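You operate a simulated robot arm through the tools that you are given. There is no shell and no other tool.

Carry out the task below with a simulated two-armed robot. There is one attempt and no reset: what you move stays moved.

JOB
Treat ingot V45 in the rust bath at the bath card's volts till dark, then shut the supply down.
Fine: the tub stands open; ingot in the basket, basket in the tub, supply on, volts, output button on; when dark: output button off, volts to 0, supply off. Set down upright: dip basket.

It is judged by the outcome, as a careful person would: the job done as asked, and still so three seconds after it is handed in. It fails if anything else is knocked over, pushed out of place, dropped, spilled or broken.

ROBOT AND FRAMES
Two 7-joint arms with fingered hands on one trunk that stands fixed in place. Base frame: the origin is at the foot of the trunk, x ahead of it, y to its left, z up; the work surface is at about z = 880. Lengths are in mm, angles in rad, forces in N, time in s.
The left shoulder is at [60, 126, 1330], the right one opposite. With the tool pointing down near the work surface each hand reaches from about 100 to 680 mm from the base axis, measured 20 degrees to its own side. Payload 2.5 kg a hand.
The TCP of each hand is the grasp point between the finger pads, 30 mm short of the fingertips. In the tool frame z runs along the fingers and y along their closing line. The gripper opens to 104 mm. The gripper's body begins 35 mm behind the TCP. The gripper is a hand of 5 fingers: y runs from the thumb to the fingers, the wrist lies at [-15, -104, -178] in the tool frame.
Orientation is that of the tool frame in the base frame, as a unit quaternion [x, y, z, w]. With the fingers straight down and the wrist toward the robot, the tool's x, y and z point along [0, 1, 0], [1, 0, 0] and [0, 0, -1] of the base frame.

CONTROLS
- The arms move only by the tool drive_tool. It takes "left_series", "right_series" or both (then of equal length, played together; a hand with none holds still); each is a list of rows, each a list of 6 numbers: the shift along the tool's x, y, z in mm, then the turn, a rotation vector about the tool's x, y, z in rad. In form: [[x, y, z, ax, ay, az], ...]. A call has 1 to 20 rows; each row shifts and turns the commanded pose from where the row before left it, along the tool's axes as they then stand. Each row takes 0.2 s and may step no farther than 50 mm and 0.15 rad from the row before; otherwise, the whole call is refused. Where a pose cannot be reached the arm comes as near as it can. A force on the tool above 40 N (or 10 N above the force at the start of the call, whichever is more), or a blocked arm, ends the call early, and 0.2 s more pass. In this call time passes only in rows, and 0.2 s behind the last. It gives the time, the measured TCP pose, the force on the tool (base axes), the opening and the grip force at its end, in the units of the frame above (readings bear some noise), with the torque about the TCP (base axes, N m) and any sound that the robot's microphone picked up.
- Cameras (640 x 400 px; columns grow to the right, rows downward): "scene" is now at [117.8, 18.8, 1531.3]; the picture's right is [0.28, -0.96, 0.00], its down [-0.59, -0.17, -0.79] and it looks along [0.75, 0.22, -0.62] (base axes); focal length 246 px, centre (320, 200). "left" rides on the left gripper at [-80, -78, -141] in its tool frame; the picture's right is [-0.78, -0.30, 0.56], its down [0.54, -0.78, 0.33] and it looks along [0.33, 0.56, 0.76] (tool axes); focal length 247 px, centre (320, 200). "right" rides on the right gripper at [80, -78, -141] in its tool frame; the picture's right is [-0.78, 0.30, -0.56], its down [-0.53, -0.78, 0.33] and it looks along [-0.33, 0.56, 0.76] (tool axes); focal length 247 px, centre (320, 200). There is no depth. A picture from a camera that has moved, and an enlarged one, comes with that camera's place and axes in the base frame and with its lens. The place of the scene camera against the robot may be out by one fixed shift of up to 12 mm in any direction.
- grab_frame(camera): a new picture of that camera. The clock stands still meanwhile.
- move_column(by): slides the trunk up (or, below 0, down) by that many mm; the arms and the scene camera ride with it, the base frame stays. It gives what a move gives, with no picture.
- finger_targets(index, middle, ring, little, thumb_bend, thumb_turn, hand): sets how far each is bent, from 0 (flat) to 1 (curled in); at 0.3 the hand is open as for a grip, at 0.7 the pads meet at the TCP. One left out holds its place. A second passes; each finger stops where it meets its share of the squeeze, and holds until it gets a number again. It is the only way to open and close the hand. It gives what a move gives, with no picture; readings hold the bend of each and the force on index, middle, ring, little, thumb and palm. thumb_turn goes from beside the hand (0) to across from the fingers (1), as for a grip.
- pan_tilt(pan, tilt): turns the head with the scene camera to pan (to the left, within 1.501 rad either way) and tilt (down, from -0.506 to 1.204), counted from straight ahead of the robot. It gives what a move gives.
- inspect(camera, box): a new picture of the part [left, top, right, bottom] of that camera's present view, enlarged. The clock stands still meanwhile.
- hand_in(): hands the job in; it is judged then, once.

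Places have to be worked out from the pictures, the camera data and where the tool is seen. Open the grippers and draw the arms clear of the work before you hand the job in, unless the task says otherwise.

The tools are called after ">>>" as name(argument=value, ...) on one line, values as JSON. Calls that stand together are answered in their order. drive_tool: Moves the arms, as the interface text tells. Its arguments: {"type":"object","properties":{"left_series":{"type":"array"},"right_series":{"type":"array"}},"required":[]} The other tools are called the same way: move_column (by) slides the trunk up or down; finger_targets (index, middle, ring, little, thumb_bend, thumb_turn, hand) moves the fingers one by one; pan_tilt (pan, tilt) turns the head that bears the scene camera; grab_frame (camera) takes a picture; inspect (camera, box) takes an enlarged picture of a part of a camera's view; hand_in () hands the job in.

At the start:

```text
clock: 0.0
left_tcp_pos: [342.0, 406.9, 1317.1]
left_orientation: [0.707, 0.707, 0.0, 0.001]
left_force: [-0.8, 0.0, 0.5]
left_torque: [-0.02, 0.0, 0.03]
left_width: 103.5
left_gripper_force: 0.1
left_shape: jaw
left_bend: [0.3, 0.3, 0.3, 0.3, 0.3, 0.98]
left_finger forces: [0.0, 0.0, 0.1, 0.0, 0.0, 0.1]
right_tcp_pos: [520.4, -0.8, 1316.8]
right_orientation: [0.707, 0.707, 0.0, 0.001]
right_force: [0.3, -0.1, 0.4]
right_torque: [0.02, 0.02, 0.0]
right_width: 103.7
right_gripper_force: 0.0
right_shape: jaw
right_bend: [0.3, 0.3, 0.3, 0.3, 0.3, 0.98]
right_finger forces: [0.0, 0.1, 0.0, 0.0, 0.1, 0.0]
trunk travel left (down, up): [-725.0, 215.0]
head pan, tilt: [0.281, 0.668]
```

scene: 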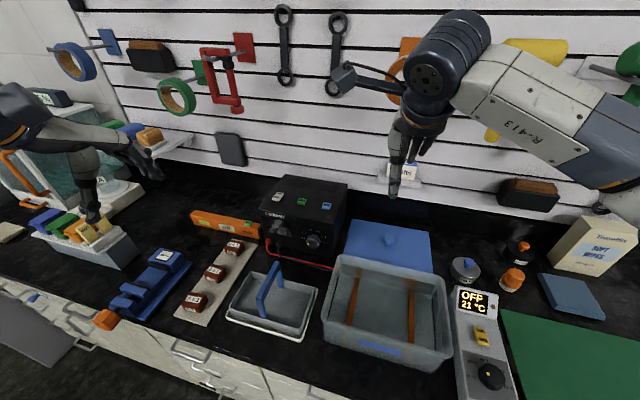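
right: 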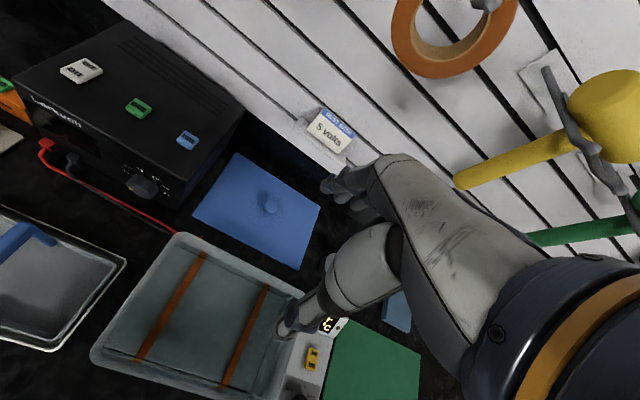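
left: 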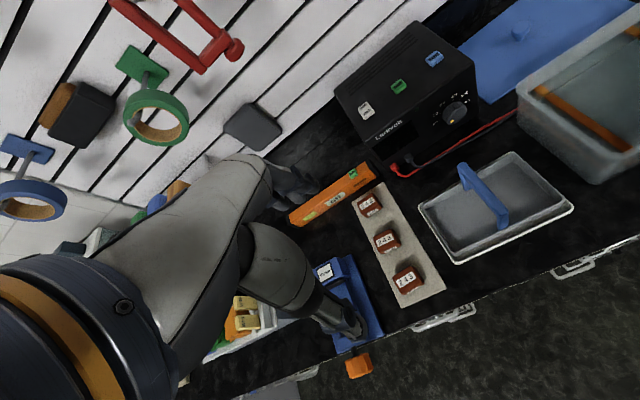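

I start by looking closely at the scene: the ingots, power supply, basket, tub and bath card.

>>> inspect(camera="left", box=[340, 170, 500, 310])

>>> inspect(camera="left", box=[330, 20, 530, 180])

>>> inspect(camera="right", box=[270, 90, 390, 170])

>>> inspect(camera="scene", box=[160, 170, 360, 340])

>>> inspect(camera="scene", box=[310, 200, 530, 400])

>>> inspect(camera="right", box=[10, 20, 250, 240])

```text
2.86 times, centred on (420, 240) of left
camera zoom: at [265.1, 326.3, 1457.4], right [-0.3, -0.78, -0.56], down [-0.78, 0.54, -0.33], along [0.56, 0.33, -0.76], focal length 706 px, centre (34, 86)
```

zoom: 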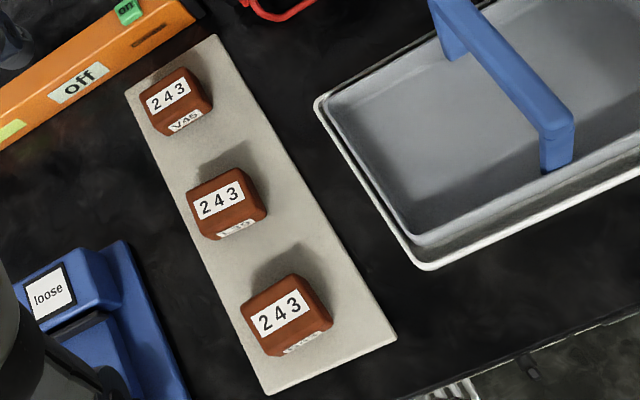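

```text
2.50 times, centred on (430, 100) of left
camera zoom: at [265.1, 326.3, 1457.4], right [-0.3, -0.78, -0.56], down [-0.78, 0.54, -0.33], along [0.56, 0.33, -0.76], focal length 617 px, centre (45, 450)
```

zoom: 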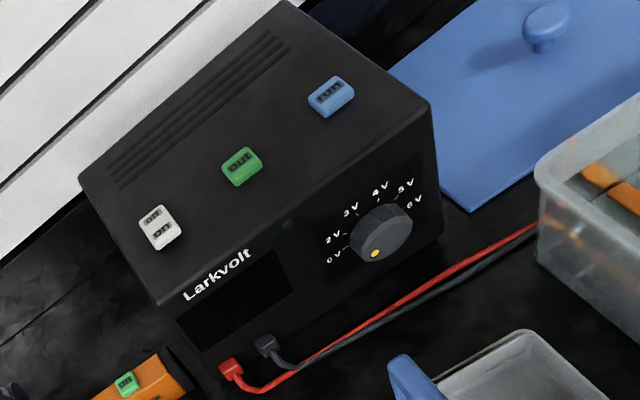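

```text
5.00 times, centred on (330, 130) of right
camera zoom: at [445.0, 78.3, 1456.6], right [0.3, -0.78, 0.56], down [-0.78, -0.53, -0.33], along [0.56, -0.33, -0.76], focal length 1235 px, centre (270, 550)
```

zoom: 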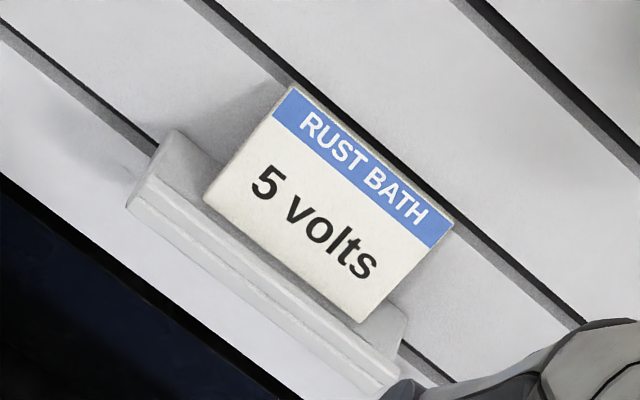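

```text
2.35 times, centred on (260, 255) of scene
camera zoom: at [117.8, 18.8, 1531.3], right [0.28, -0.96, 0.0], down [-0.59, -0.17, -0.79], along [0.75, 0.22, -0.62], focal length 578 px, centre (461, 71)
```

zoom: 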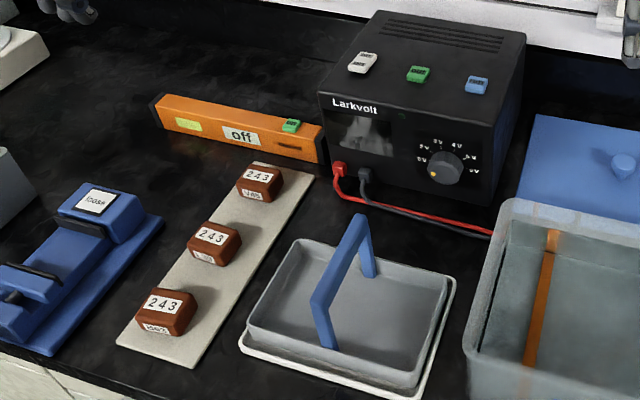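

```text
2.00 times, centred on (420, 300) of scene
camera zoom: at [117.8, 18.8, 1531.3], right [0.28, -0.96, 0.0], down [-0.59, -0.17, -0.79], along [0.75, 0.22, -0.62], focal length 491 px, centre (120, 0)
```

zoom: 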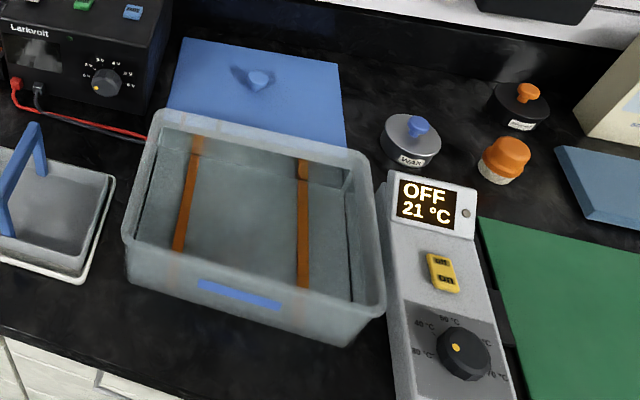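

```text
1.82 times, centred on (130, 130) of right
camera zoom: at [445.0, 78.3, 1456.6], right [0.3, -0.78, 0.56], down [-0.78, -0.53, -0.33], along [0.56, -0.33, -0.76], focal length 449 px, centre (666, 327)
```

zoom: 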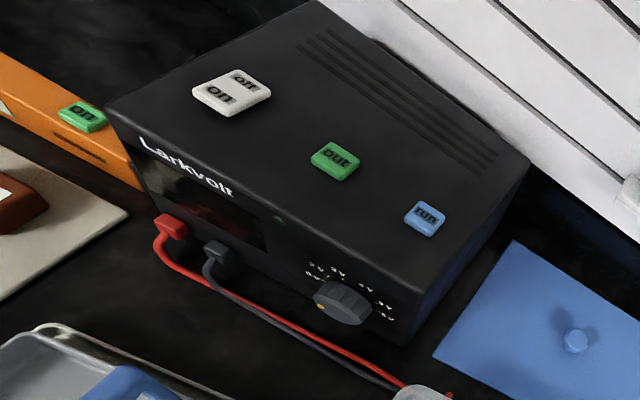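

The card says 5 volts; V45 seems to be the farthest ingot on the grey plate. I look closer at the labels, the tub's inside and the basket.

>>> inspect(camera="left", box=[350, 185, 390, 210])

>>> inspect(camera="scene", box=[222, 230, 262, 260])

>>> inspect(camera="scene", box=[315, 240, 465, 375])

>>> inspect(camera="right", box=[80, 220, 330, 400])

>>> inspect(camera="scene", box=[215, 250, 330, 350])

>>> inspect(camera="left", box=[400, 130, 600, 280])

```text
16.00 times, centred on (370, 198) of left
camera zoom: at [265.1, 326.3, 1457.4], right [-0.3, -0.78, -0.56], down [-0.78, 0.54, -0.33], along [0.56, 0.33, -0.76], focal length 3952 px, centre (-480, 240)
```

zoom: 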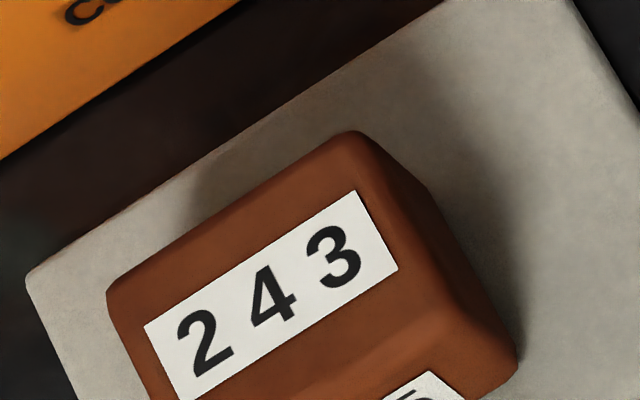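

```text
13.33 times, centred on (242, 245) of scene
camera zoom: at [117.8, 18.8, 1531.3], right [0.28, -0.96, 0.0], down [-0.59, -0.17, -0.79], along [0.75, 0.22, -0.62], focal length 3275 px, centre (1360, -400)
```

zoom: 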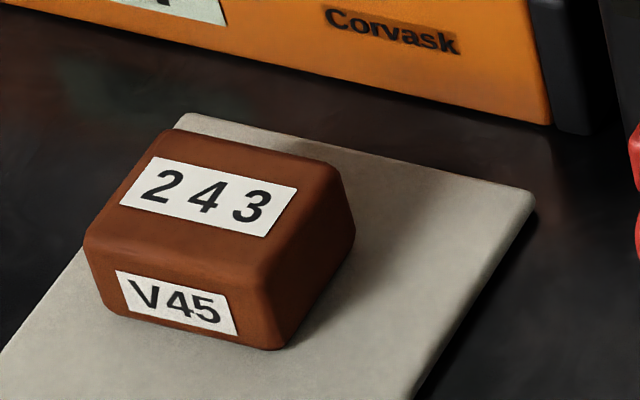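

```text
2.96 times, centred on (390, 308) of scene
camera zoom: at [117.8, 18.8, 1531.3], right [0.28, -0.96, 0.0], down [-0.59, -0.17, -0.79], along [0.75, 0.22, -0.62], focal length 728 px, centre (113, -118)
```

zoom: 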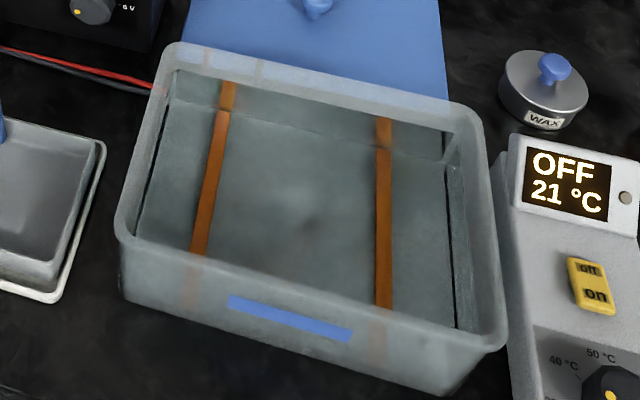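

```text
2.22 times, centred on (205, 310) of right
camera zoom: at [445.0, 78.3, 1456.6], right [0.3, -0.78, 0.56], down [-0.78, -0.53, -0.33], along [0.56, -0.33, -0.76], focal length 549 px, centre (576, -44)
```

zoom: 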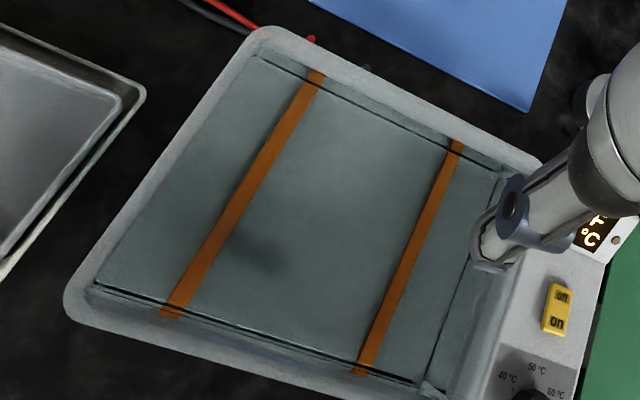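

```text
4.00 times, centred on (272, 300) of scene
camera zoom: at [117.8, 18.8, 1531.3], right [0.28, -0.96, 0.0], down [-0.59, -0.17, -0.79], along [0.75, 0.22, -0.62], focal length 982 px, centre (510, -200)
```

zoom: 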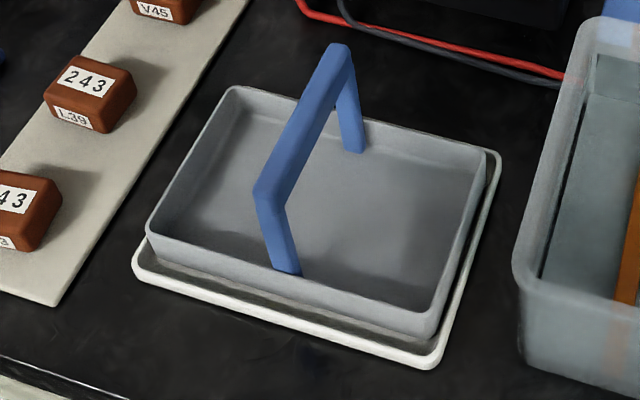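

```text
2.67 times, centred on (500, 205) of left
camera zoom: at [265.1, 326.3, 1457.4], right [-0.3, -0.78, -0.56], down [-0.78, 0.54, -0.33], along [0.56, 0.33, -0.76], focal length 659 px, centre (-160, 187)
```

zoom: 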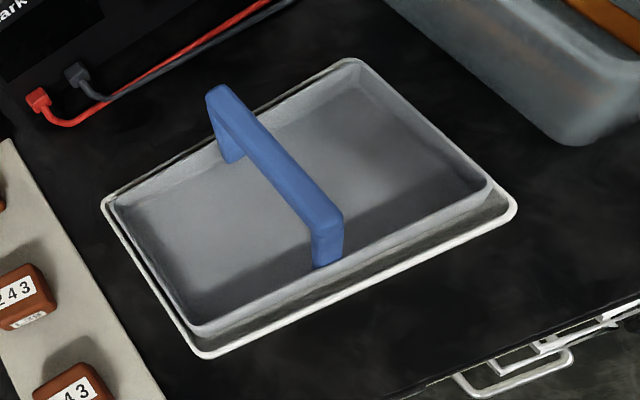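

V45 is confirmed as the farthest ingot. Now I look at the knob scale, the switches and the free space around the supply.

>>> inspect(camera="scene", box=[295, 220, 345, 255])

>>> inspect(camera="left", box=[425, 70, 485, 130])

>>> inspect(camera="scene", box=[255, 175, 355, 265])

>>> inspect(camera="left", box=[340, 40, 460, 130])

```text
11.43 times, centred on (320, 238) of scene
camera zoom: at [117.8, 18.8, 1531.3], right [0.28, -0.96, 0.0], down [-0.59, -0.17, -0.79], along [0.75, 0.22, -0.62], focal length 2807 px, centre (320, -229)
```

zoom: 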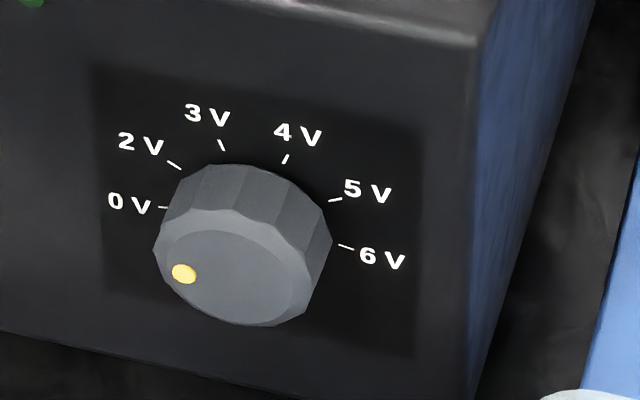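

```text
6.67 times, centred on (455, 100) of left
camera zoom: at [265.1, 326.3, 1457.4], right [-0.3, -0.78, -0.56], down [-0.78, 0.54, -0.33], along [0.56, 0.33, -0.76], focal length 1646 px, centre (-580, 867)
```

zoom: 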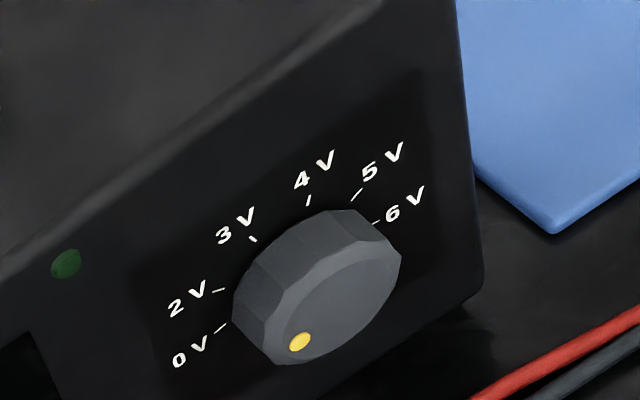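

```text
4.44 times, centred on (305, 220) of scene
camera zoom: at [117.8, 18.8, 1531.3], right [0.28, -0.96, 0.0], down [-0.59, -0.17, -0.79], along [0.75, 0.22, -0.62], focal length 1092 px, centre (387, 111)
```

zoom: 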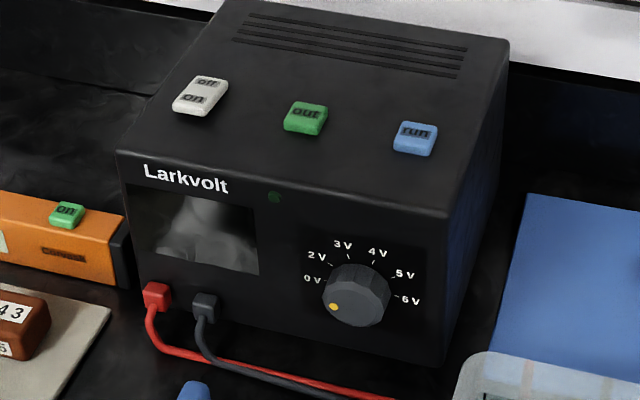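

```text
4.44 times, centred on (400, 85) of left
camera zoom: at [265.1, 326.3, 1457.4], right [-0.3, -0.78, -0.56], down [-0.78, 0.54, -0.33], along [0.56, 0.33, -0.76], focal length 1098 px, centre (-36, 711)
```

zoom: 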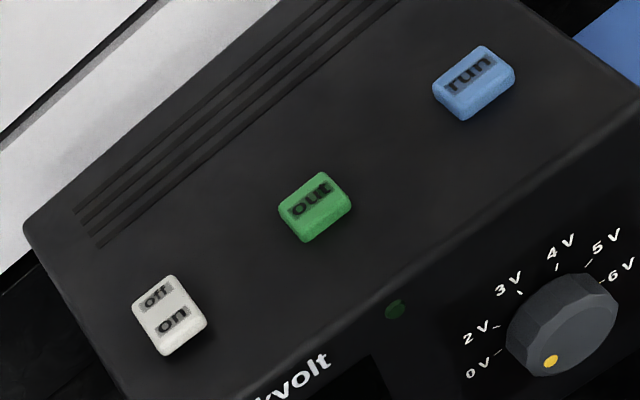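

The plan: left hand takes V45, then the basket handle, then the supply. First I look closely at the hands themselves and the tub with better zoom.

>>> inspect(camera="scene", box=[360, 90, 480, 210])

>>> inspect(camera="scene", box=[0, 80, 200, 260])

>>> inspect(camera="right", box=[110, 240, 230, 330])

>>> inspect(camera="scene", box=[330, 245, 400, 300])

>>> inspect(camera="right", box=[230, 170, 400, 340])

```text
3.33 times, centred on (420, 150) of scene
camera zoom: at [117.8, 18.8, 1531.3], right [0.28, -0.96, 0.0], down [-0.59, -0.17, -0.79], along [0.75, 0.22, -0.62], focal length 819 px, centre (-13, 367)
```

zoom: 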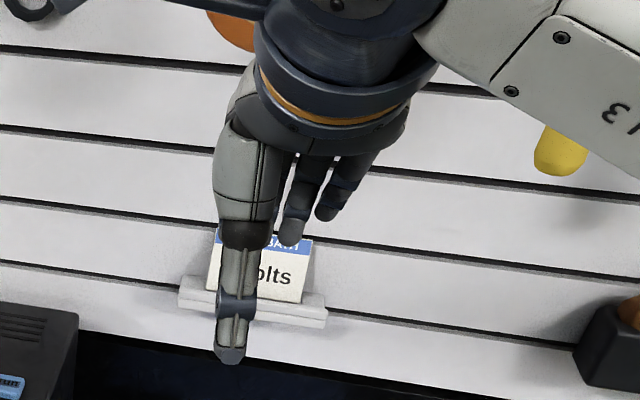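

```text
2.22 times, centred on (100, 170) of scene
camera zoom: at [117.8, 18.8, 1531.3], right [0.28, -0.96, 0.0], down [-0.59, -0.17, -0.79], along [0.75, 0.22, -0.62], focal length 546 px, centre (809, 267)
```

zoom: 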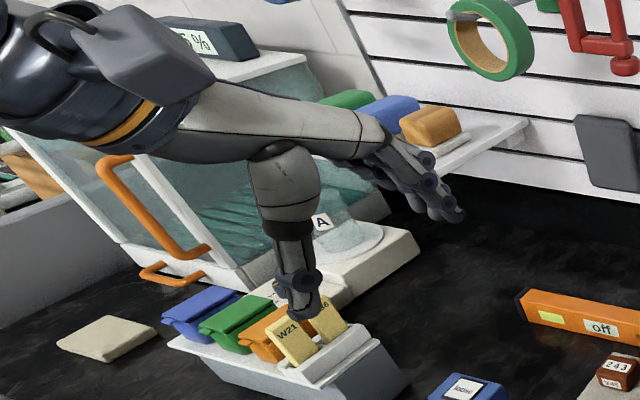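

```text
4.44 times, centred on (170, 285) of right
camera zoom: at [445.0, 78.3, 1456.6], right [0.3, -0.78, 0.56], down [-0.78, -0.53, -0.33], along [0.56, -0.33, -0.76], focal length 1098 px, centre (987, -178)
```

zoom: 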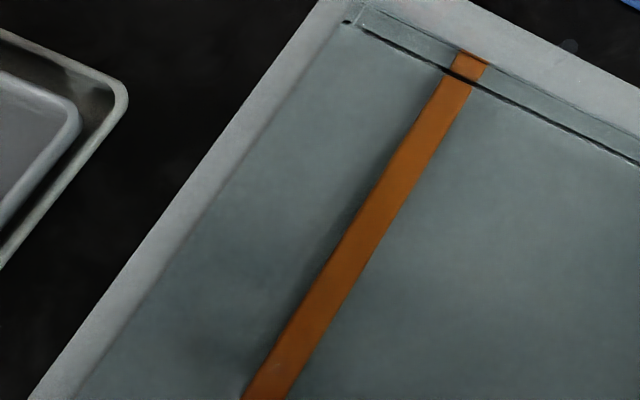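

```text
7.27 times, centred on (365, 272) of scene
camera zoom: at [117.8, 18.8, 1531.3], right [0.28, -0.96, 0.0], down [-0.59, -0.17, -0.79], along [0.75, 0.22, -0.62], focal length 1786 px, centre (-7, -327)
```

zoom: 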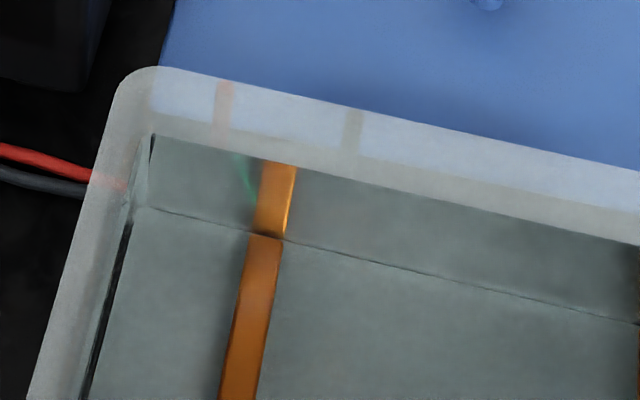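

```text
2.35 times, centred on (315, 255) of right
camera zoom: at [445.0, 78.3, 1456.6], right [0.3, -0.78, 0.56], down [-0.78, -0.53, -0.33], along [0.56, -0.33, -0.76], focal length 581 px, centre (332, 71)
```

zoom: 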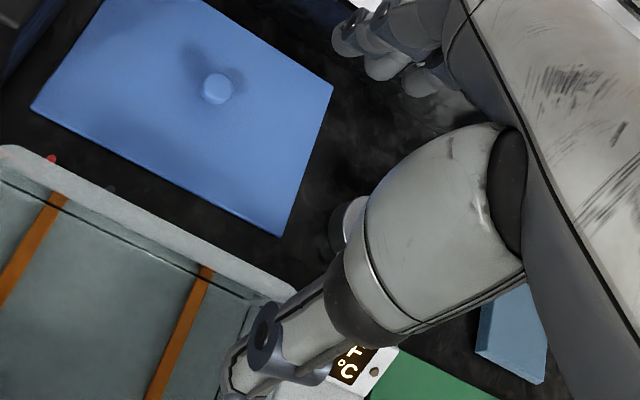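

The strips run along the tub floor, so the basket will sit on that floor. Before moving the trunk I look left and right with the head to see the clearance around the arms.

>>> pan_tilt(pan=1.1, tilt=0.5)

>>> grab_frame(camera="scene")

>>> pan_tilt(pan=-0.9, tilt=0.5)

>>> grab_frame(camera="scene")

```text
clock: 1.1
left_tcp_pos: [342.3, 406.9, 1316.3]
left_orientation: [0.707, 0.707, 0.0, 0.001]
left_force: [0.7, -0.1, 0.0]
left_torque: [0.03, 0.02, 0.0]
left_width: 103.8
left_gripper_force: 0.1
left_shape: jaw
left_bend: [0.3, 0.3, 0.3, 0.3, 0.3, 0.98]
left_finger forces: [0.0, 0.0, 0.0, 0.0, 0.0, 0.0]
right_tcp_pos: [521.9, -1.8, 1316.1]
right_orientation: [0.707, 0.707, -0.001, 0.0]
right_force: [0.3, 0.4, -0.5]
right_torque: [0.02, 0.02, 0.0]
right_width: 103.3
right_gripper_force: 0.0
right_shape: jaw
right_bend: [0.3, 0.3, 0.3, 0.3, 0.3, 0.98]
right_finger forces: [0.0, 0.1, 0.1, 0.0, 0.0, 0.0]
trunk travel left (down, up): [-725.0, 215.0]
head pan, tilt: [1.1, 0.499]
```

```text
taken
camera scene: at [76.4, 76.0, 1546.3], right [0.89, -0.45, 0.0], down [-0.22, -0.43, -0.88], along [0.4, 0.78, -0.48], focal length 246 px, centre (320, 200)
```

scene: 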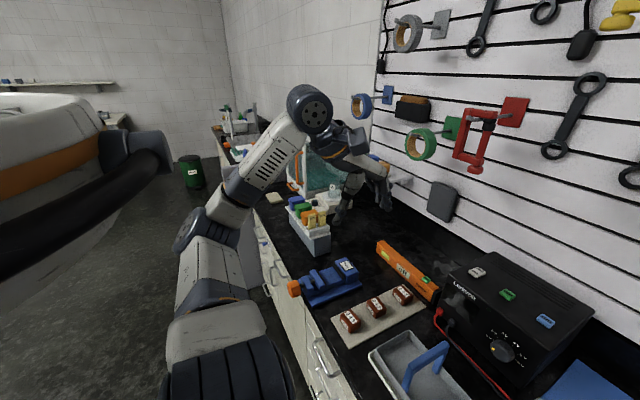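

```text
clock: 3.1
left_tcp_pos: [341.0, 407.2, 1316.4]
left_orientation: [0.708, 0.707, -0.001, 0.0]
left_force: [-0.6, -0.2, -0.9]
left_torque: [0.01, 0.0, -0.02]
left_width: 103.6
left_gripper_force: 0.0
left_shape: jaw
left_bend: [0.3, 0.3, 0.3, 0.3, 0.3, 0.98]
left_finger forces: [0.0, 0.0, 0.0, 0.1, 0.1, 0.0]
right_tcp_pos: [521.1, -1.6, 1315.4]
right_orientation: [0.707, 0.707, 0.0, -0.001]
right_force: [-0.5, -0.2, 0.4]
right_torque: [-0.02, 0.0, -0.03]
right_width: 103.7
right_gripper_force: 0.1
right_shape: jaw
right_bend: [0.3, 0.3, 0.3, 0.3, 0.3, 0.98]
right_finger forces: [0.0, 0.0, 0.0, 0.0, 0.0, 0.0]
trunk travel left (down, up): [-725.0, 215.0]
head pan, tilt: [-0.901, 0.499]
```

```text
taken
camera scene: at [91.6, -76.3, 1546.3], right [-0.78, -0.62, 0.0], down [-0.3, 0.38, -0.88], along [0.55, -0.69, -0.48], focal length 246 px, centre (320, 200)
```

scene: 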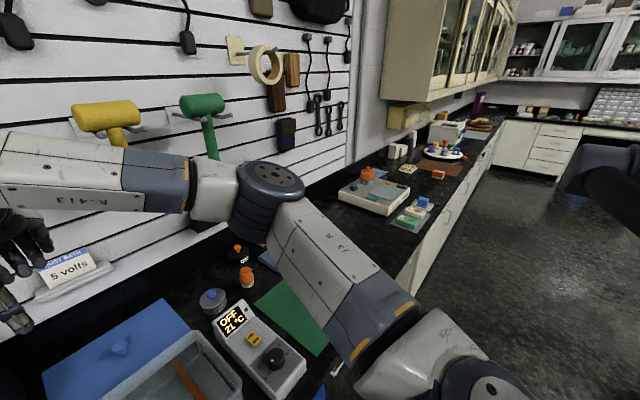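

Both arms have elbows up and there's free space around them. I first take the right arm out of the way to the right.

>>> drive_tool(right_series=[[-40, -14, 0, 0, 0, 0], [-40, -14, 0, 0, 0, 0], [-40, -14, 0, 0, 0, 0], [-40, -14, 0, 0, 0, 0], [-40, -14, 0, 0, 0, 0], [-40, -14, 0, 0, 0, 0], [-40, -14, 0, 0, 0, 0], [-40, -14, 0, 0, 0, 0], [-40, -14, 0, 0, 0, 0]])

>>> pan_tilt(pan=0.281, tilt=0.668)

>>> grab_frame(camera="scene")

>>> grab_frame(camera="right")

```text
clock: 5.1
left_tcp_pos: [340.2, 406.1, 1317.2]
left_orientation: [0.707, 0.707, 0.0, -0.001]
left_force: [0.2, -1.4, 0.0]
left_torque: [0.02, 0.03, 0.03]
left_width: 103.7
left_gripper_force: 0.0
left_shape: jaw
left_bend: [0.3, 0.3, 0.3, 0.3, 0.3, 0.98]
left_finger forces: [0.0, 0.0, 0.0, 0.1, 0.1, 0.1]
right_tcp_pos: [394.0, -363.1, 1317.0]
right_orientation: [0.706, 0.708, 0.0, 0.0]
right_force: [-0.9, -0.1, 0.4]
right_torque: [-0.01, -0.04, -0.02]
right_width: 103.8
right_gripper_force: 0.0
right_shape: jaw
right_bend: [0.3, 0.3, 0.3, 0.3, 0.3, 0.98]
right_finger forces: [0.0, 0.1, 0.0, 0.1, 0.0, 0.0]
trunk travel left (down, up): [-725.0, 215.0]
head pan, tilt: [-0.901, 0.499]
```

```text
clock: 6.5
left_tcp_pos: [342.4, 407.2, 1316.9]
left_orientation: [0.707, 0.707, 0.001, 0.001]
left_force: [0.2, 0.1, 0.4]
left_torque: [-0.03, 0.0, 0.02]
left_width: 103.5
left_gripper_force: 0.1
left_shape: jaw
left_bend: [0.3, 0.3, 0.3, 0.3, 0.3, 0.98]
left_finger forces: [0.0, 0.1, 0.0, 0.1, 0.1, 0.0]
right_tcp_pos: [396.3, -360.7, 1316.3]
right_orientation: [0.707, 0.707, 0.001, 0.0]
right_force: [-0.3, -0.2, -0.2]
right_torque: [0.04, 0.0, 0.0]
right_width: 103.6
right_gripper_force: 0.0
right_shape: jaw
right_bend: [0.3, 0.3, 0.3, 0.3, 0.3, 0.98]
right_finger forces: [0.1, 0.0, 0.1, 0.1, 0.1, 0.0]
trunk travel left (down, up): [-725.0, 215.0]
head pan, tilt: [0.281, 0.668]
```

```text
taken
camera scene: at [117.8, 18.8, 1531.2], right [0.28, -0.96, 0.0], down [-0.6, -0.17, -0.78], along [0.75, 0.22, -0.62], focal length 246 px, centre (320, 200)
```

scene: 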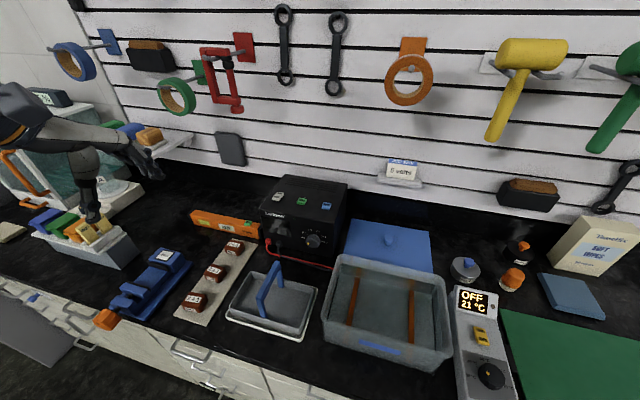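

```text
taken
camera right: at [318.5, -281.0, 1457.0], right [0.3, -0.78, 0.56], down [-0.78, -0.53, -0.33], along [0.56, -0.33, -0.76], focal length 247 px, centre (320, 200)
```

right: 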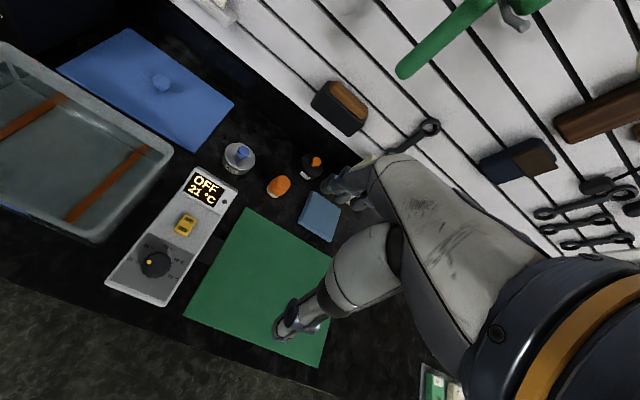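

Right arm is clear. I lower the trunk 180 mm so the left hand can reach the far ingot comfortably.

>>> move_column(by=-180)

>>> grab_frame(camera="left")

>>> grab_frame(camera="scene")

```text
clock: 8.5
left_tcp_pos: [341.0, 406.3, 1137.3]
left_orientation: [0.707, 0.707, -0.001, 0.0]
left_force: [-0.2, 0.0, -0.2]
left_torque: [-0.01, -0.01, 0.01]
left_width: 103.5
left_gripper_force: 0.1
left_shape: jaw
left_bend: [0.3, 0.3, 0.3, 0.3, 0.3, 0.98]
left_finger forces: [0.0, 0.0, 0.0, 0.0, 0.0, 0.0]
right_tcp_pos: [394.7, -361.2, 1136.0]
right_orientation: [0.707, 0.707, 0.0, 0.001]
right_force: [-0.1, 0.5, 0.1]
right_torque: [0.0, 0.0, -0.01]
right_width: 103.9
right_gripper_force: 0.1
right_shape: jaw
right_bend: [0.3, 0.3, 0.3, 0.3, 0.3, 0.98]
right_finger forces: [0.0, 0.1, 0.0, 0.0, 0.0, 0.1]
trunk travel left (down, up): [-545.0, 395.0]
head pan, tilt: [0.281, 0.668]
```

```text
taken
camera left: at [265.1, 326.3, 1277.5], right [-0.3, -0.78, -0.56], down [-0.78, 0.54, -0.33], along [0.56, 0.33, -0.76], focal length 247 px, centre (320, 200)
```

left: 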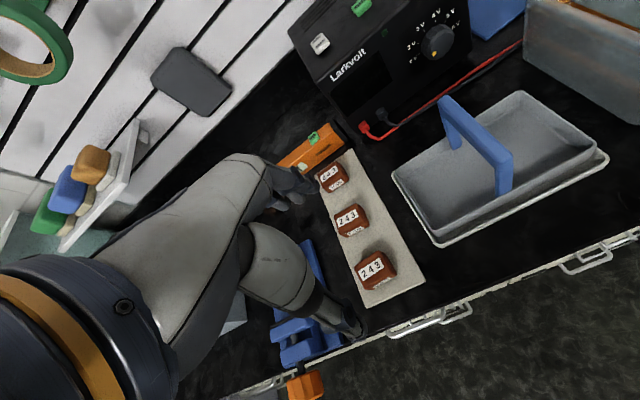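

```text
taken
camera scene: at [117.7, 18.9, 1351.3], right [0.28, -0.96, 0.0], down [-0.6, -0.17, -0.78], along [0.75, 0.22, -0.62], focal length 246 px, centre (320, 200)
```

scene: 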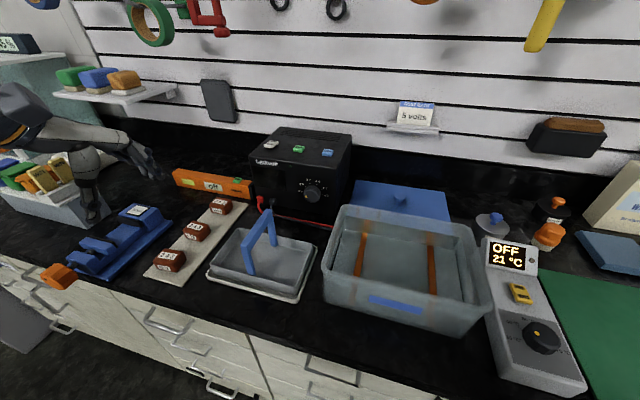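

Now I have a second view from the left camera 180 mm lower, good for triangulation. I zoom on the key items.

>>> inspect(camera="left", box=[310, 150, 370, 200])

>>> inspect(camera="left", box=[380, 80, 620, 250])

>>> inspect(camera="left", box=[280, 0, 480, 130])

>>> inspect(camera="scene", box=[310, 190, 500, 345])

```text
8.00 times, centred on (340, 175) of left
camera zoom: at [265.1, 326.3, 1277.5], right [-0.3, -0.78, -0.56], down [-0.78, 0.54, -0.33], along [0.56, 0.33, -0.76], focal length 1976 px, centre (160, 400)
```

zoom: 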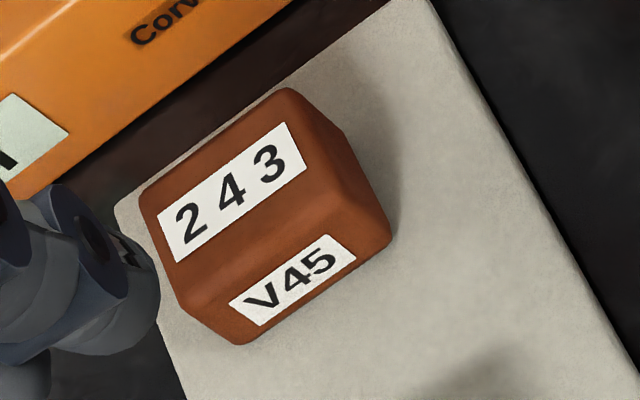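

```text
2.35 times, centred on (500, 165) of left
camera zoom: at [265.1, 326.3, 1277.5], right [-0.3, -0.78, -0.56], down [-0.78, 0.54, -0.33], along [0.56, 0.33, -0.76], focal length 581 px, centre (-104, 282)
```

zoom: 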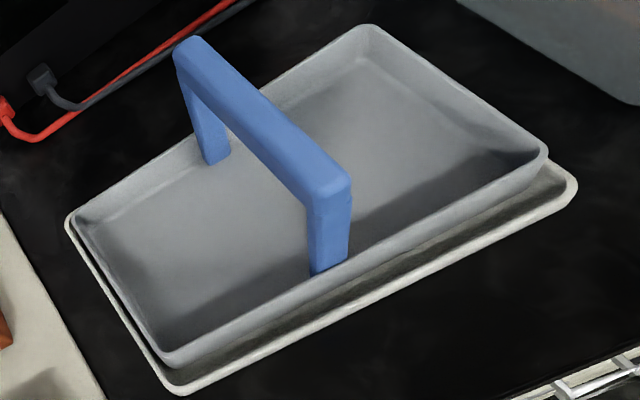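

```text
3.08 times, centred on (380, 65) of left
camera zoom: at [265.1, 326.3, 1277.5], right [-0.3, -0.78, -0.56], down [-0.78, 0.54, -0.33], along [0.56, 0.33, -0.76], focal length 760 px, centre (135, 615)
```

zoom: 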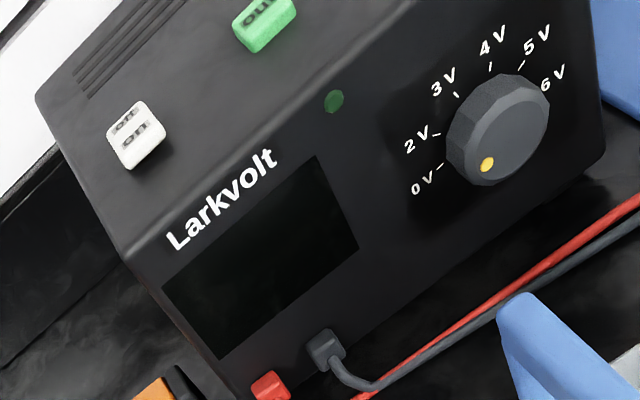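

```text
2.58 times, centred on (405, 268) of scene
camera zoom: at [117.7, 18.9, 1351.3], right [0.28, -0.96, 0.0], down [-0.6, -0.17, -0.78], along [0.75, 0.22, -0.62], focal length 634 px, centre (101, 26)
```

zoom: 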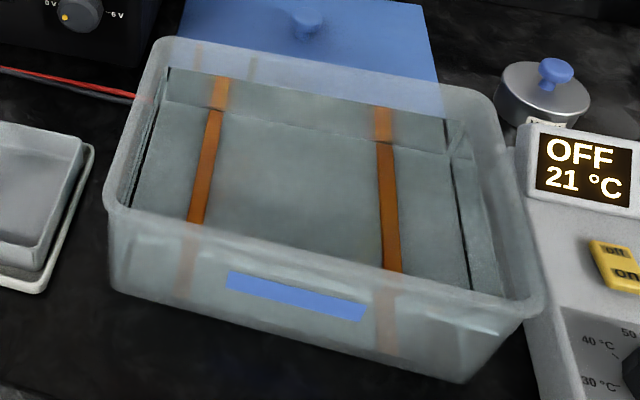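

V45's centre works out to about (570, 445), top at z≈916, 39 mm deep in x and 47 mm wide in y. I move the left hand above it at z≈1010 and look.

>>> drive_tool(left_series=[[6.5, 38.3, 0, 0, 0, 0], [6.5, 38.3, 0, 0, 0, 0], [6.5, 38.3, 0, 0, 0, 0], [6.5, 38.3, 0, 0, 0, 0], [6.5, 38.3, 0, 0, 0, 0], [6.5, 38.3, 0, 0, 0, 0], [0, 0, 42, 0, 0, 0], [0, 0, 42, 0, 0, 0], [0, 0, 42, 0, 0, 0]])

>>> grab_frame(camera="left")

>>> inspect(camera="scene", box=[100, 120, 280, 290])

```text
clock: 10.5
left_tcp_pos: [570.9, 444.9, 1010.1]
left_orientation: [0.709, 0.706, 0.001, 0.001]
left_force: [-0.6, 1.5, 1.0]
left_torque: [0.02, -0.01, -0.01]
left_width: 103.7
left_gripper_force: 0.1
left_shape: jaw
left_bend: [0.3, 0.3, 0.3, 0.3, 0.3, 0.98]
left_finger forces: [0.0, 0.0, 0.0, 0.1, 0.0, 0.0]
right_tcp_pos: [395.0, -360.9, 1135.9]
right_orientation: [0.707, 0.707, 0.0, 0.0]
right_force: [-0.1, -0.1, 0.5]
right_torque: [0.01, 0.0, 0.03]
right_width: 103.8
right_gripper_force: 0.0
right_shape: jaw
right_bend: [0.3, 0.3, 0.3, 0.3, 0.3, 0.98]
right_finger forces: [0.0, 0.0, 0.1, 0.0, 0.1, 0.0]
trunk travel left (down, up): [-545.0, 395.0]
head pan, tilt: [0.281, 0.668]
```

```text
taken
camera left: at [494.7, 364.6, 1151.5], right [-0.3, -0.78, -0.56], down [-0.78, 0.54, -0.33], along [0.56, 0.33, -0.76], focal length 247 px, centre (320, 200)
```

left: 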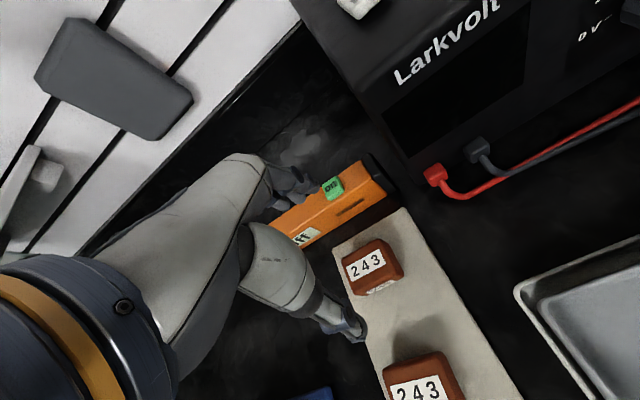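

```text
2.35 times, centred on (190, 205) of scene
camera zoom: at [118.0, 19.1, 1351.2], right [0.28, -0.96, 0.0], down [-0.6, -0.17, -0.78], along [0.75, 0.22, -0.62], focal length 578 px, centre (626, 188)
```

zoom: 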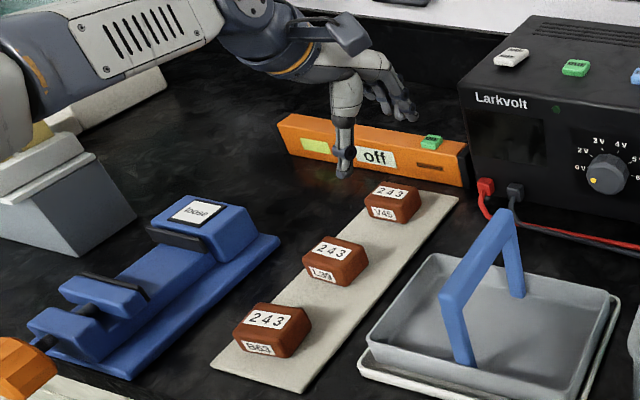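

The camera confirms the ingot at (568–570, 445). The open fingers would come near the orange level behind, so I narrow the hand before descending.

>>> finger_targets(hand="left", index=0.43, middle=0.43, ring=0.43, little=0.43, thumb_bend=0.43, thumb_turn=1.0)

>>> inspect(camera="left", box=[220, 120, 460, 340])

>>> inspect(camera="scene", box=[180, 120, 260, 220])

```text
clock: 11.5
left_tcp_pos: [570.8, 444.6, 1011.3]
left_orientation: [0.707, 0.707, 0.0, 0.001]
left_force: [0.2, -0.7, -0.3]
left_torque: [-0.02, 0.0, -0.01]
left_width: 70.8
left_gripper_force: 0.0
left_shape: fingers
left_bend: [0.43, 0.43, 0.43, 0.43, 0.43, 0.99]
left_finger forces: [0.0, 0.0, 0.1, 0.0, 0.0, 0.0]
right_tcp_pos: [395.3, -362.2, 1135.3]
right_orientation: [0.707, 0.707, 0.0, -0.001]
right_force: [-0.1, 0.5, -0.9]
right_torque: [0.0, -0.01, 0.05]
right_width: 103.5
right_gripper_force: 0.0
right_shape: jaw
right_bend: [0.3, 0.3, 0.3, 0.3, 0.3, 0.98]
right_finger forces: [0.0, 0.0, 0.1, 0.0, 0.0, 0.2]
trunk travel left (down, up): [-545.0, 395.0]
head pan, tilt: [0.281, 0.668]
```

```text
1.82 times, centred on (340, 230) of left
camera zoom: at [494.4, 364.6, 1151.9], right [-0.3, -0.78, -0.56], down [-0.78, 0.54, -0.33], along [0.56, 0.33, -0.76], focal length 449 px, centre (284, 146)
```

zoom: 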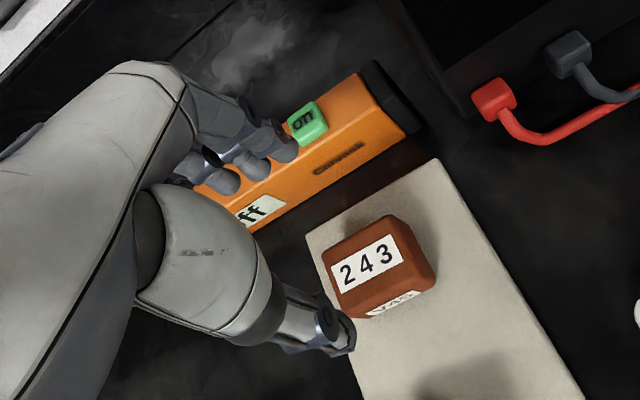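

```text
4.00 times, centred on (220, 170) of scene
camera zoom: at [117.7, 18.9, 1351.2], right [0.28, -0.96, 0.0], down [-0.6, -0.17, -0.78], along [0.75, 0.22, -0.62], focal length 982 px, centre (720, 320)
```

zoom: 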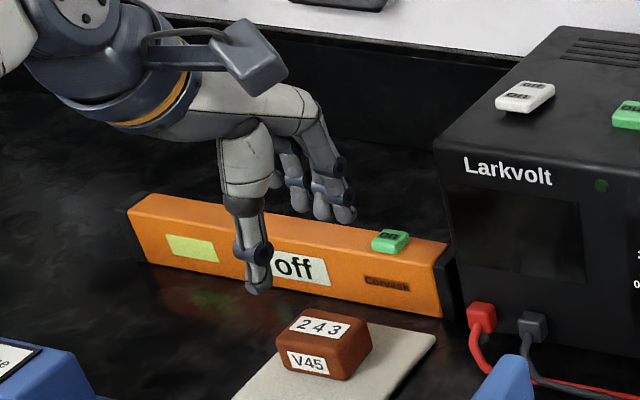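

Width is 71 mm, fingers at x≈618, thumb at x≈523, centred on the ingot. The ring and little fingers stick out to +y, which would bother in the basket, so I curl them up and check.

>>> finger_targets(hand="left", ring=1.0, little=1.0)

>>> inspect(camera="left", box=[220, 120, 460, 340])

>>> inspect(camera="scene", box=[180, 120, 260, 220])

```text
clock: 12.5
left_tcp_pos: [570.9, 444.6, 1011.1]
left_orientation: [0.707, 0.707, 0.001, -0.001]
left_force: [0.6, -0.1, 1.1]
left_torque: [-0.01, -0.01, -0.02]
left_width: 70.8
left_gripper_force: 0.1
left_shape: fingers
left_bend: [0.43, 0.43, 1.0, 1.0, 0.43, 0.99]
left_finger forces: [0.1, 0.0, 0.0, 0.0, 0.0, 0.0]
right_tcp_pos: [394.9, -361.1, 1135.0]
right_orientation: [0.707, 0.707, 0.001, 0.001]
right_force: [-0.1, 0.3, 0.0]
right_torque: [0.01, -0.01, 0.0]
right_width: 103.8
right_gripper_force: 0.1
right_shape: jaw
right_bend: [0.3, 0.3, 0.3, 0.3, 0.3, 0.98]
right_finger forces: [0.0, 0.0, 0.0, 0.0, 0.1, 0.0]
trunk travel left (down, up): [-545.0, 395.0]
head pan, tilt: [0.281, 0.668]
```

```text
1.82 times, centred on (340, 230) of left
camera zoom: at [494.4, 364.5, 1151.9], right [-0.3, -0.78, -0.56], down [-0.78, 0.54, -0.33], along [0.56, 0.33, -0.76], focal length 449 px, centre (284, 146)
```

zoom: 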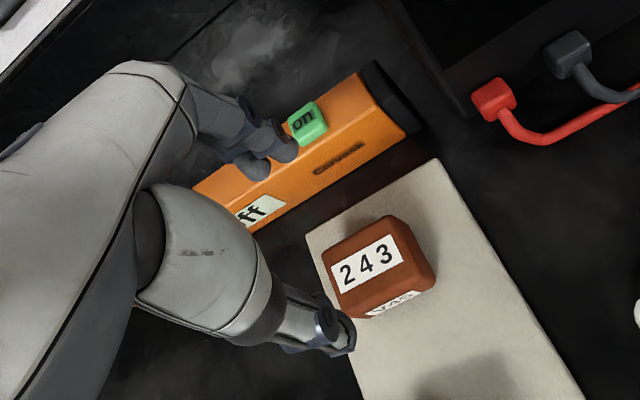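

```text
4.00 times, centred on (220, 170) of scene
camera zoom: at [117.7, 18.9, 1351.2], right [0.28, -0.96, 0.0], down [-0.6, -0.17, -0.78], along [0.75, 0.22, -0.62], focal length 982 px, centre (720, 320)
```

zoom: 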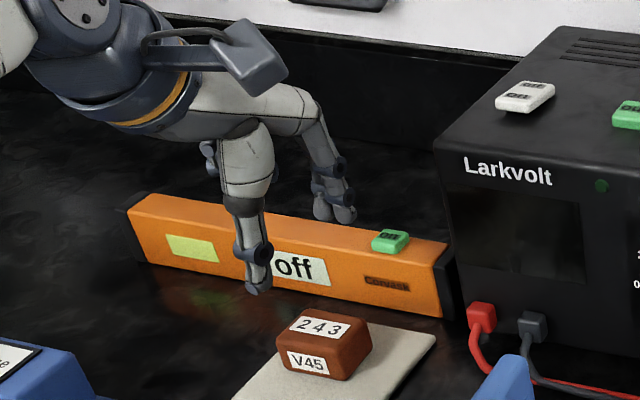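

Ring and little fingers are tucked away. I descend to TCP z≈923 with the fingertips just above the plate, straddling V45, and check.

>>> drive_tool(left_series=[[0, -1, 30, 0, 0, 0], [0, 0, 30, 0, 0, 0], [0, 0, 28, 0, 0, 0]])

>>> inspect(camera="left", box=[220, 120, 460, 340])

>>> inspect(camera="scene", box=[180, 140, 260, 240])

```text
clock: 13.3
left_tcp_pos: [569.1, 446.0, 923.8]
left_orientation: [0.708, 0.706, 0.003, -0.001]
left_force: [0.4, -0.1, 0.2]
left_torque: [-0.03, -0.02, 0.0]
left_width: 70.4
left_gripper_force: 0.0
left_shape: fingers
left_bend: [0.43, 0.43, 1.0, 1.0, 0.43, 0.99]
left_finger forces: [0.0, 0.0, 0.0, 0.1, 0.0, 0.0]
right_tcp_pos: [394.1, -360.0, 1135.6]
right_orientation: [0.707, 0.707, 0.0, 0.001]
right_force: [-0.1, -0.9, 0.0]
right_torque: [0.03, 0.01, 0.03]
right_width: 103.7
right_gripper_force: 0.0
right_shape: jaw
right_bend: [0.3, 0.3, 0.3, 0.3, 0.3, 0.98]
right_finger forces: [0.0, 0.1, 0.1, 0.0, 0.0, 0.0]
trunk travel left (down, up): [-545.0, 395.0]
head pan, tilt: [0.281, 0.668]
```

```text
1.82 times, centred on (340, 230) of left
camera zoom: at [492.8, 364.9, 1064.0], right [-0.3, -0.77, -0.56], down [-0.78, 0.54, -0.33], along [0.56, 0.34, -0.76], focal length 449 px, centre (284, 146)
```

zoom: 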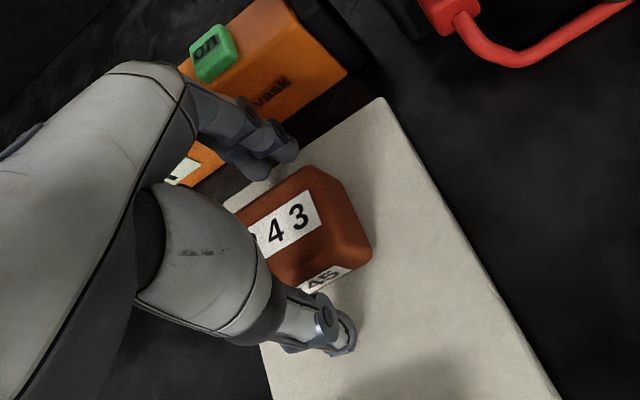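

```text
4.00 times, centred on (220, 190) of scene
camera zoom: at [117.9, 18.7, 1351.2], right [0.28, -0.96, 0.0], down [-0.6, -0.17, -0.78], along [0.75, 0.22, -0.62], focal length 982 px, centre (720, 240)
```

zoom: 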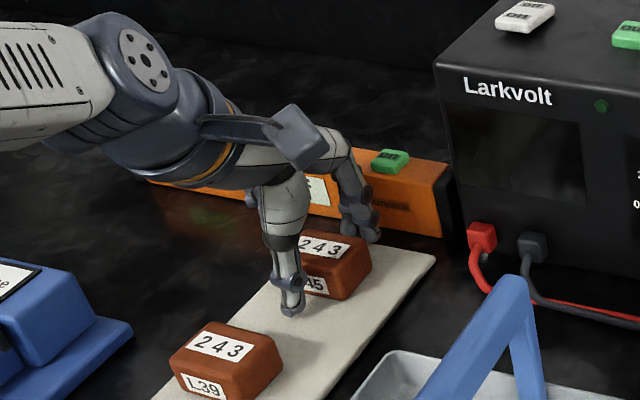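

The fingers straddle V45 properly. I lower 3 mm more and close thumb, index and middle on it.

>>> drive_tool(left_series=[[-1, 0, 3, 0, 0, 0]])

>>> finger_targets(hand="left", index=0.8, middle=0.8, thumb_bend=0.8)

>>> inspect(camera="left", box=[220, 120, 460, 340])

>>> inspect(camera="scene", box=[180, 140, 260, 240])

```text
clock: 13.7
left_tcp_pos: [568.4, 444.7, 921.9]
left_orientation: [0.707, 0.708, 0.001, 0.0]
left_force: [0.6, -0.3, 1.1]
left_torque: [0.03, -0.02, -0.03]
left_width: 70.7
left_gripper_force: 0.7
left_shape: fingers
left_bend: [0.43, 0.43, 1.0, 1.0, 0.43, 0.99]
left_finger forces: [0.0, 0.7, 0.0, 0.0, 0.0, 0.0]
right_tcp_pos: [394.6, -362.2, 1136.6]
right_orientation: [0.707, 0.707, 0.0, -0.001]
right_force: [0.2, -1.0, -0.2]
right_torque: [0.01, -0.04, 0.0]
right_width: 104.0
right_gripper_force: 0.0
right_shape: jaw
right_bend: [0.3, 0.3, 0.3, 0.3, 0.3, 0.98]
right_finger forces: [0.0, 0.0, 0.0, 0.0, 0.1, 0.0]
trunk travel left (down, up): [-545.0, 395.0]
head pan, tilt: [0.281, 0.668]
```

```text
clock: 14.7
left_tcp_pos: [569.4, 444.0, 920.7]
left_orientation: [0.707, 0.707, 0.0, 0.0]
left_force: [2.3, 0.4, 1.8]
left_torque: [-0.04, -0.04, 0.0]
left_width: 35.0
left_gripper_force: 19.8
left_shape: fingers
left_bend: [0.59, 0.61, 1.0, 1.0, 0.56, 1.0]
left_finger forces: [10.3, 10.2, 0.0, 0.0, 18.3, 0.0]
right_tcp_pos: [395.8, -361.9, 1136.4]
right_orientation: [0.707, 0.707, 0.0, 0.0]
right_force: [0.0, -0.2, 0.1]
right_torque: [-0.04, 0.01, -0.03]
right_width: 103.6
right_gripper_force: 0.1
right_shape: jaw
right_bend: [0.3, 0.3, 0.3, 0.3, 0.3, 0.98]
right_finger forces: [0.0, 0.1, 0.1, 0.1, 0.0, 0.0]
trunk travel left (down, up): [-545.0, 395.0]
head pan, tilt: [0.281, 0.668]
```

```text
1.82 times, centred on (340, 230) of left
camera zoom: at [492.0, 363.5, 1062.0], right [-0.3, -0.78, -0.56], down [-0.78, 0.54, -0.33], along [0.56, 0.33, -0.76], focal length 449 px, centre (284, 146)
```

zoom: 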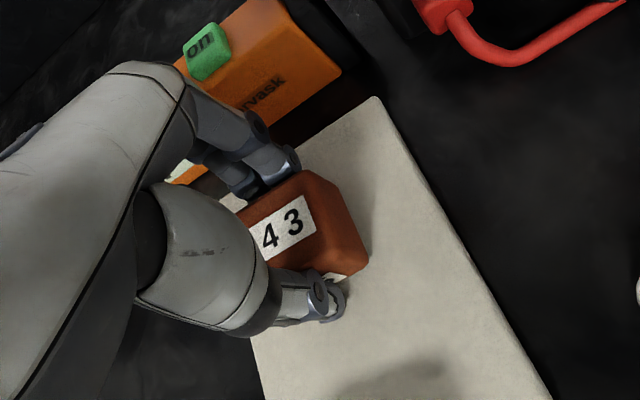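

```text
4.00 times, centred on (220, 190) of scene
camera zoom: at [117.9, 18.8, 1351.2], right [0.28, -0.96, 0.0], down [-0.6, -0.17, -0.78], along [0.75, 0.22, -0.62], focal length 982 px, centre (720, 240)
```

zoom: 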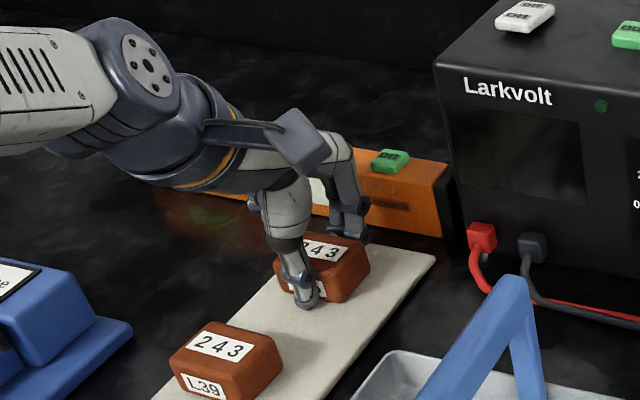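

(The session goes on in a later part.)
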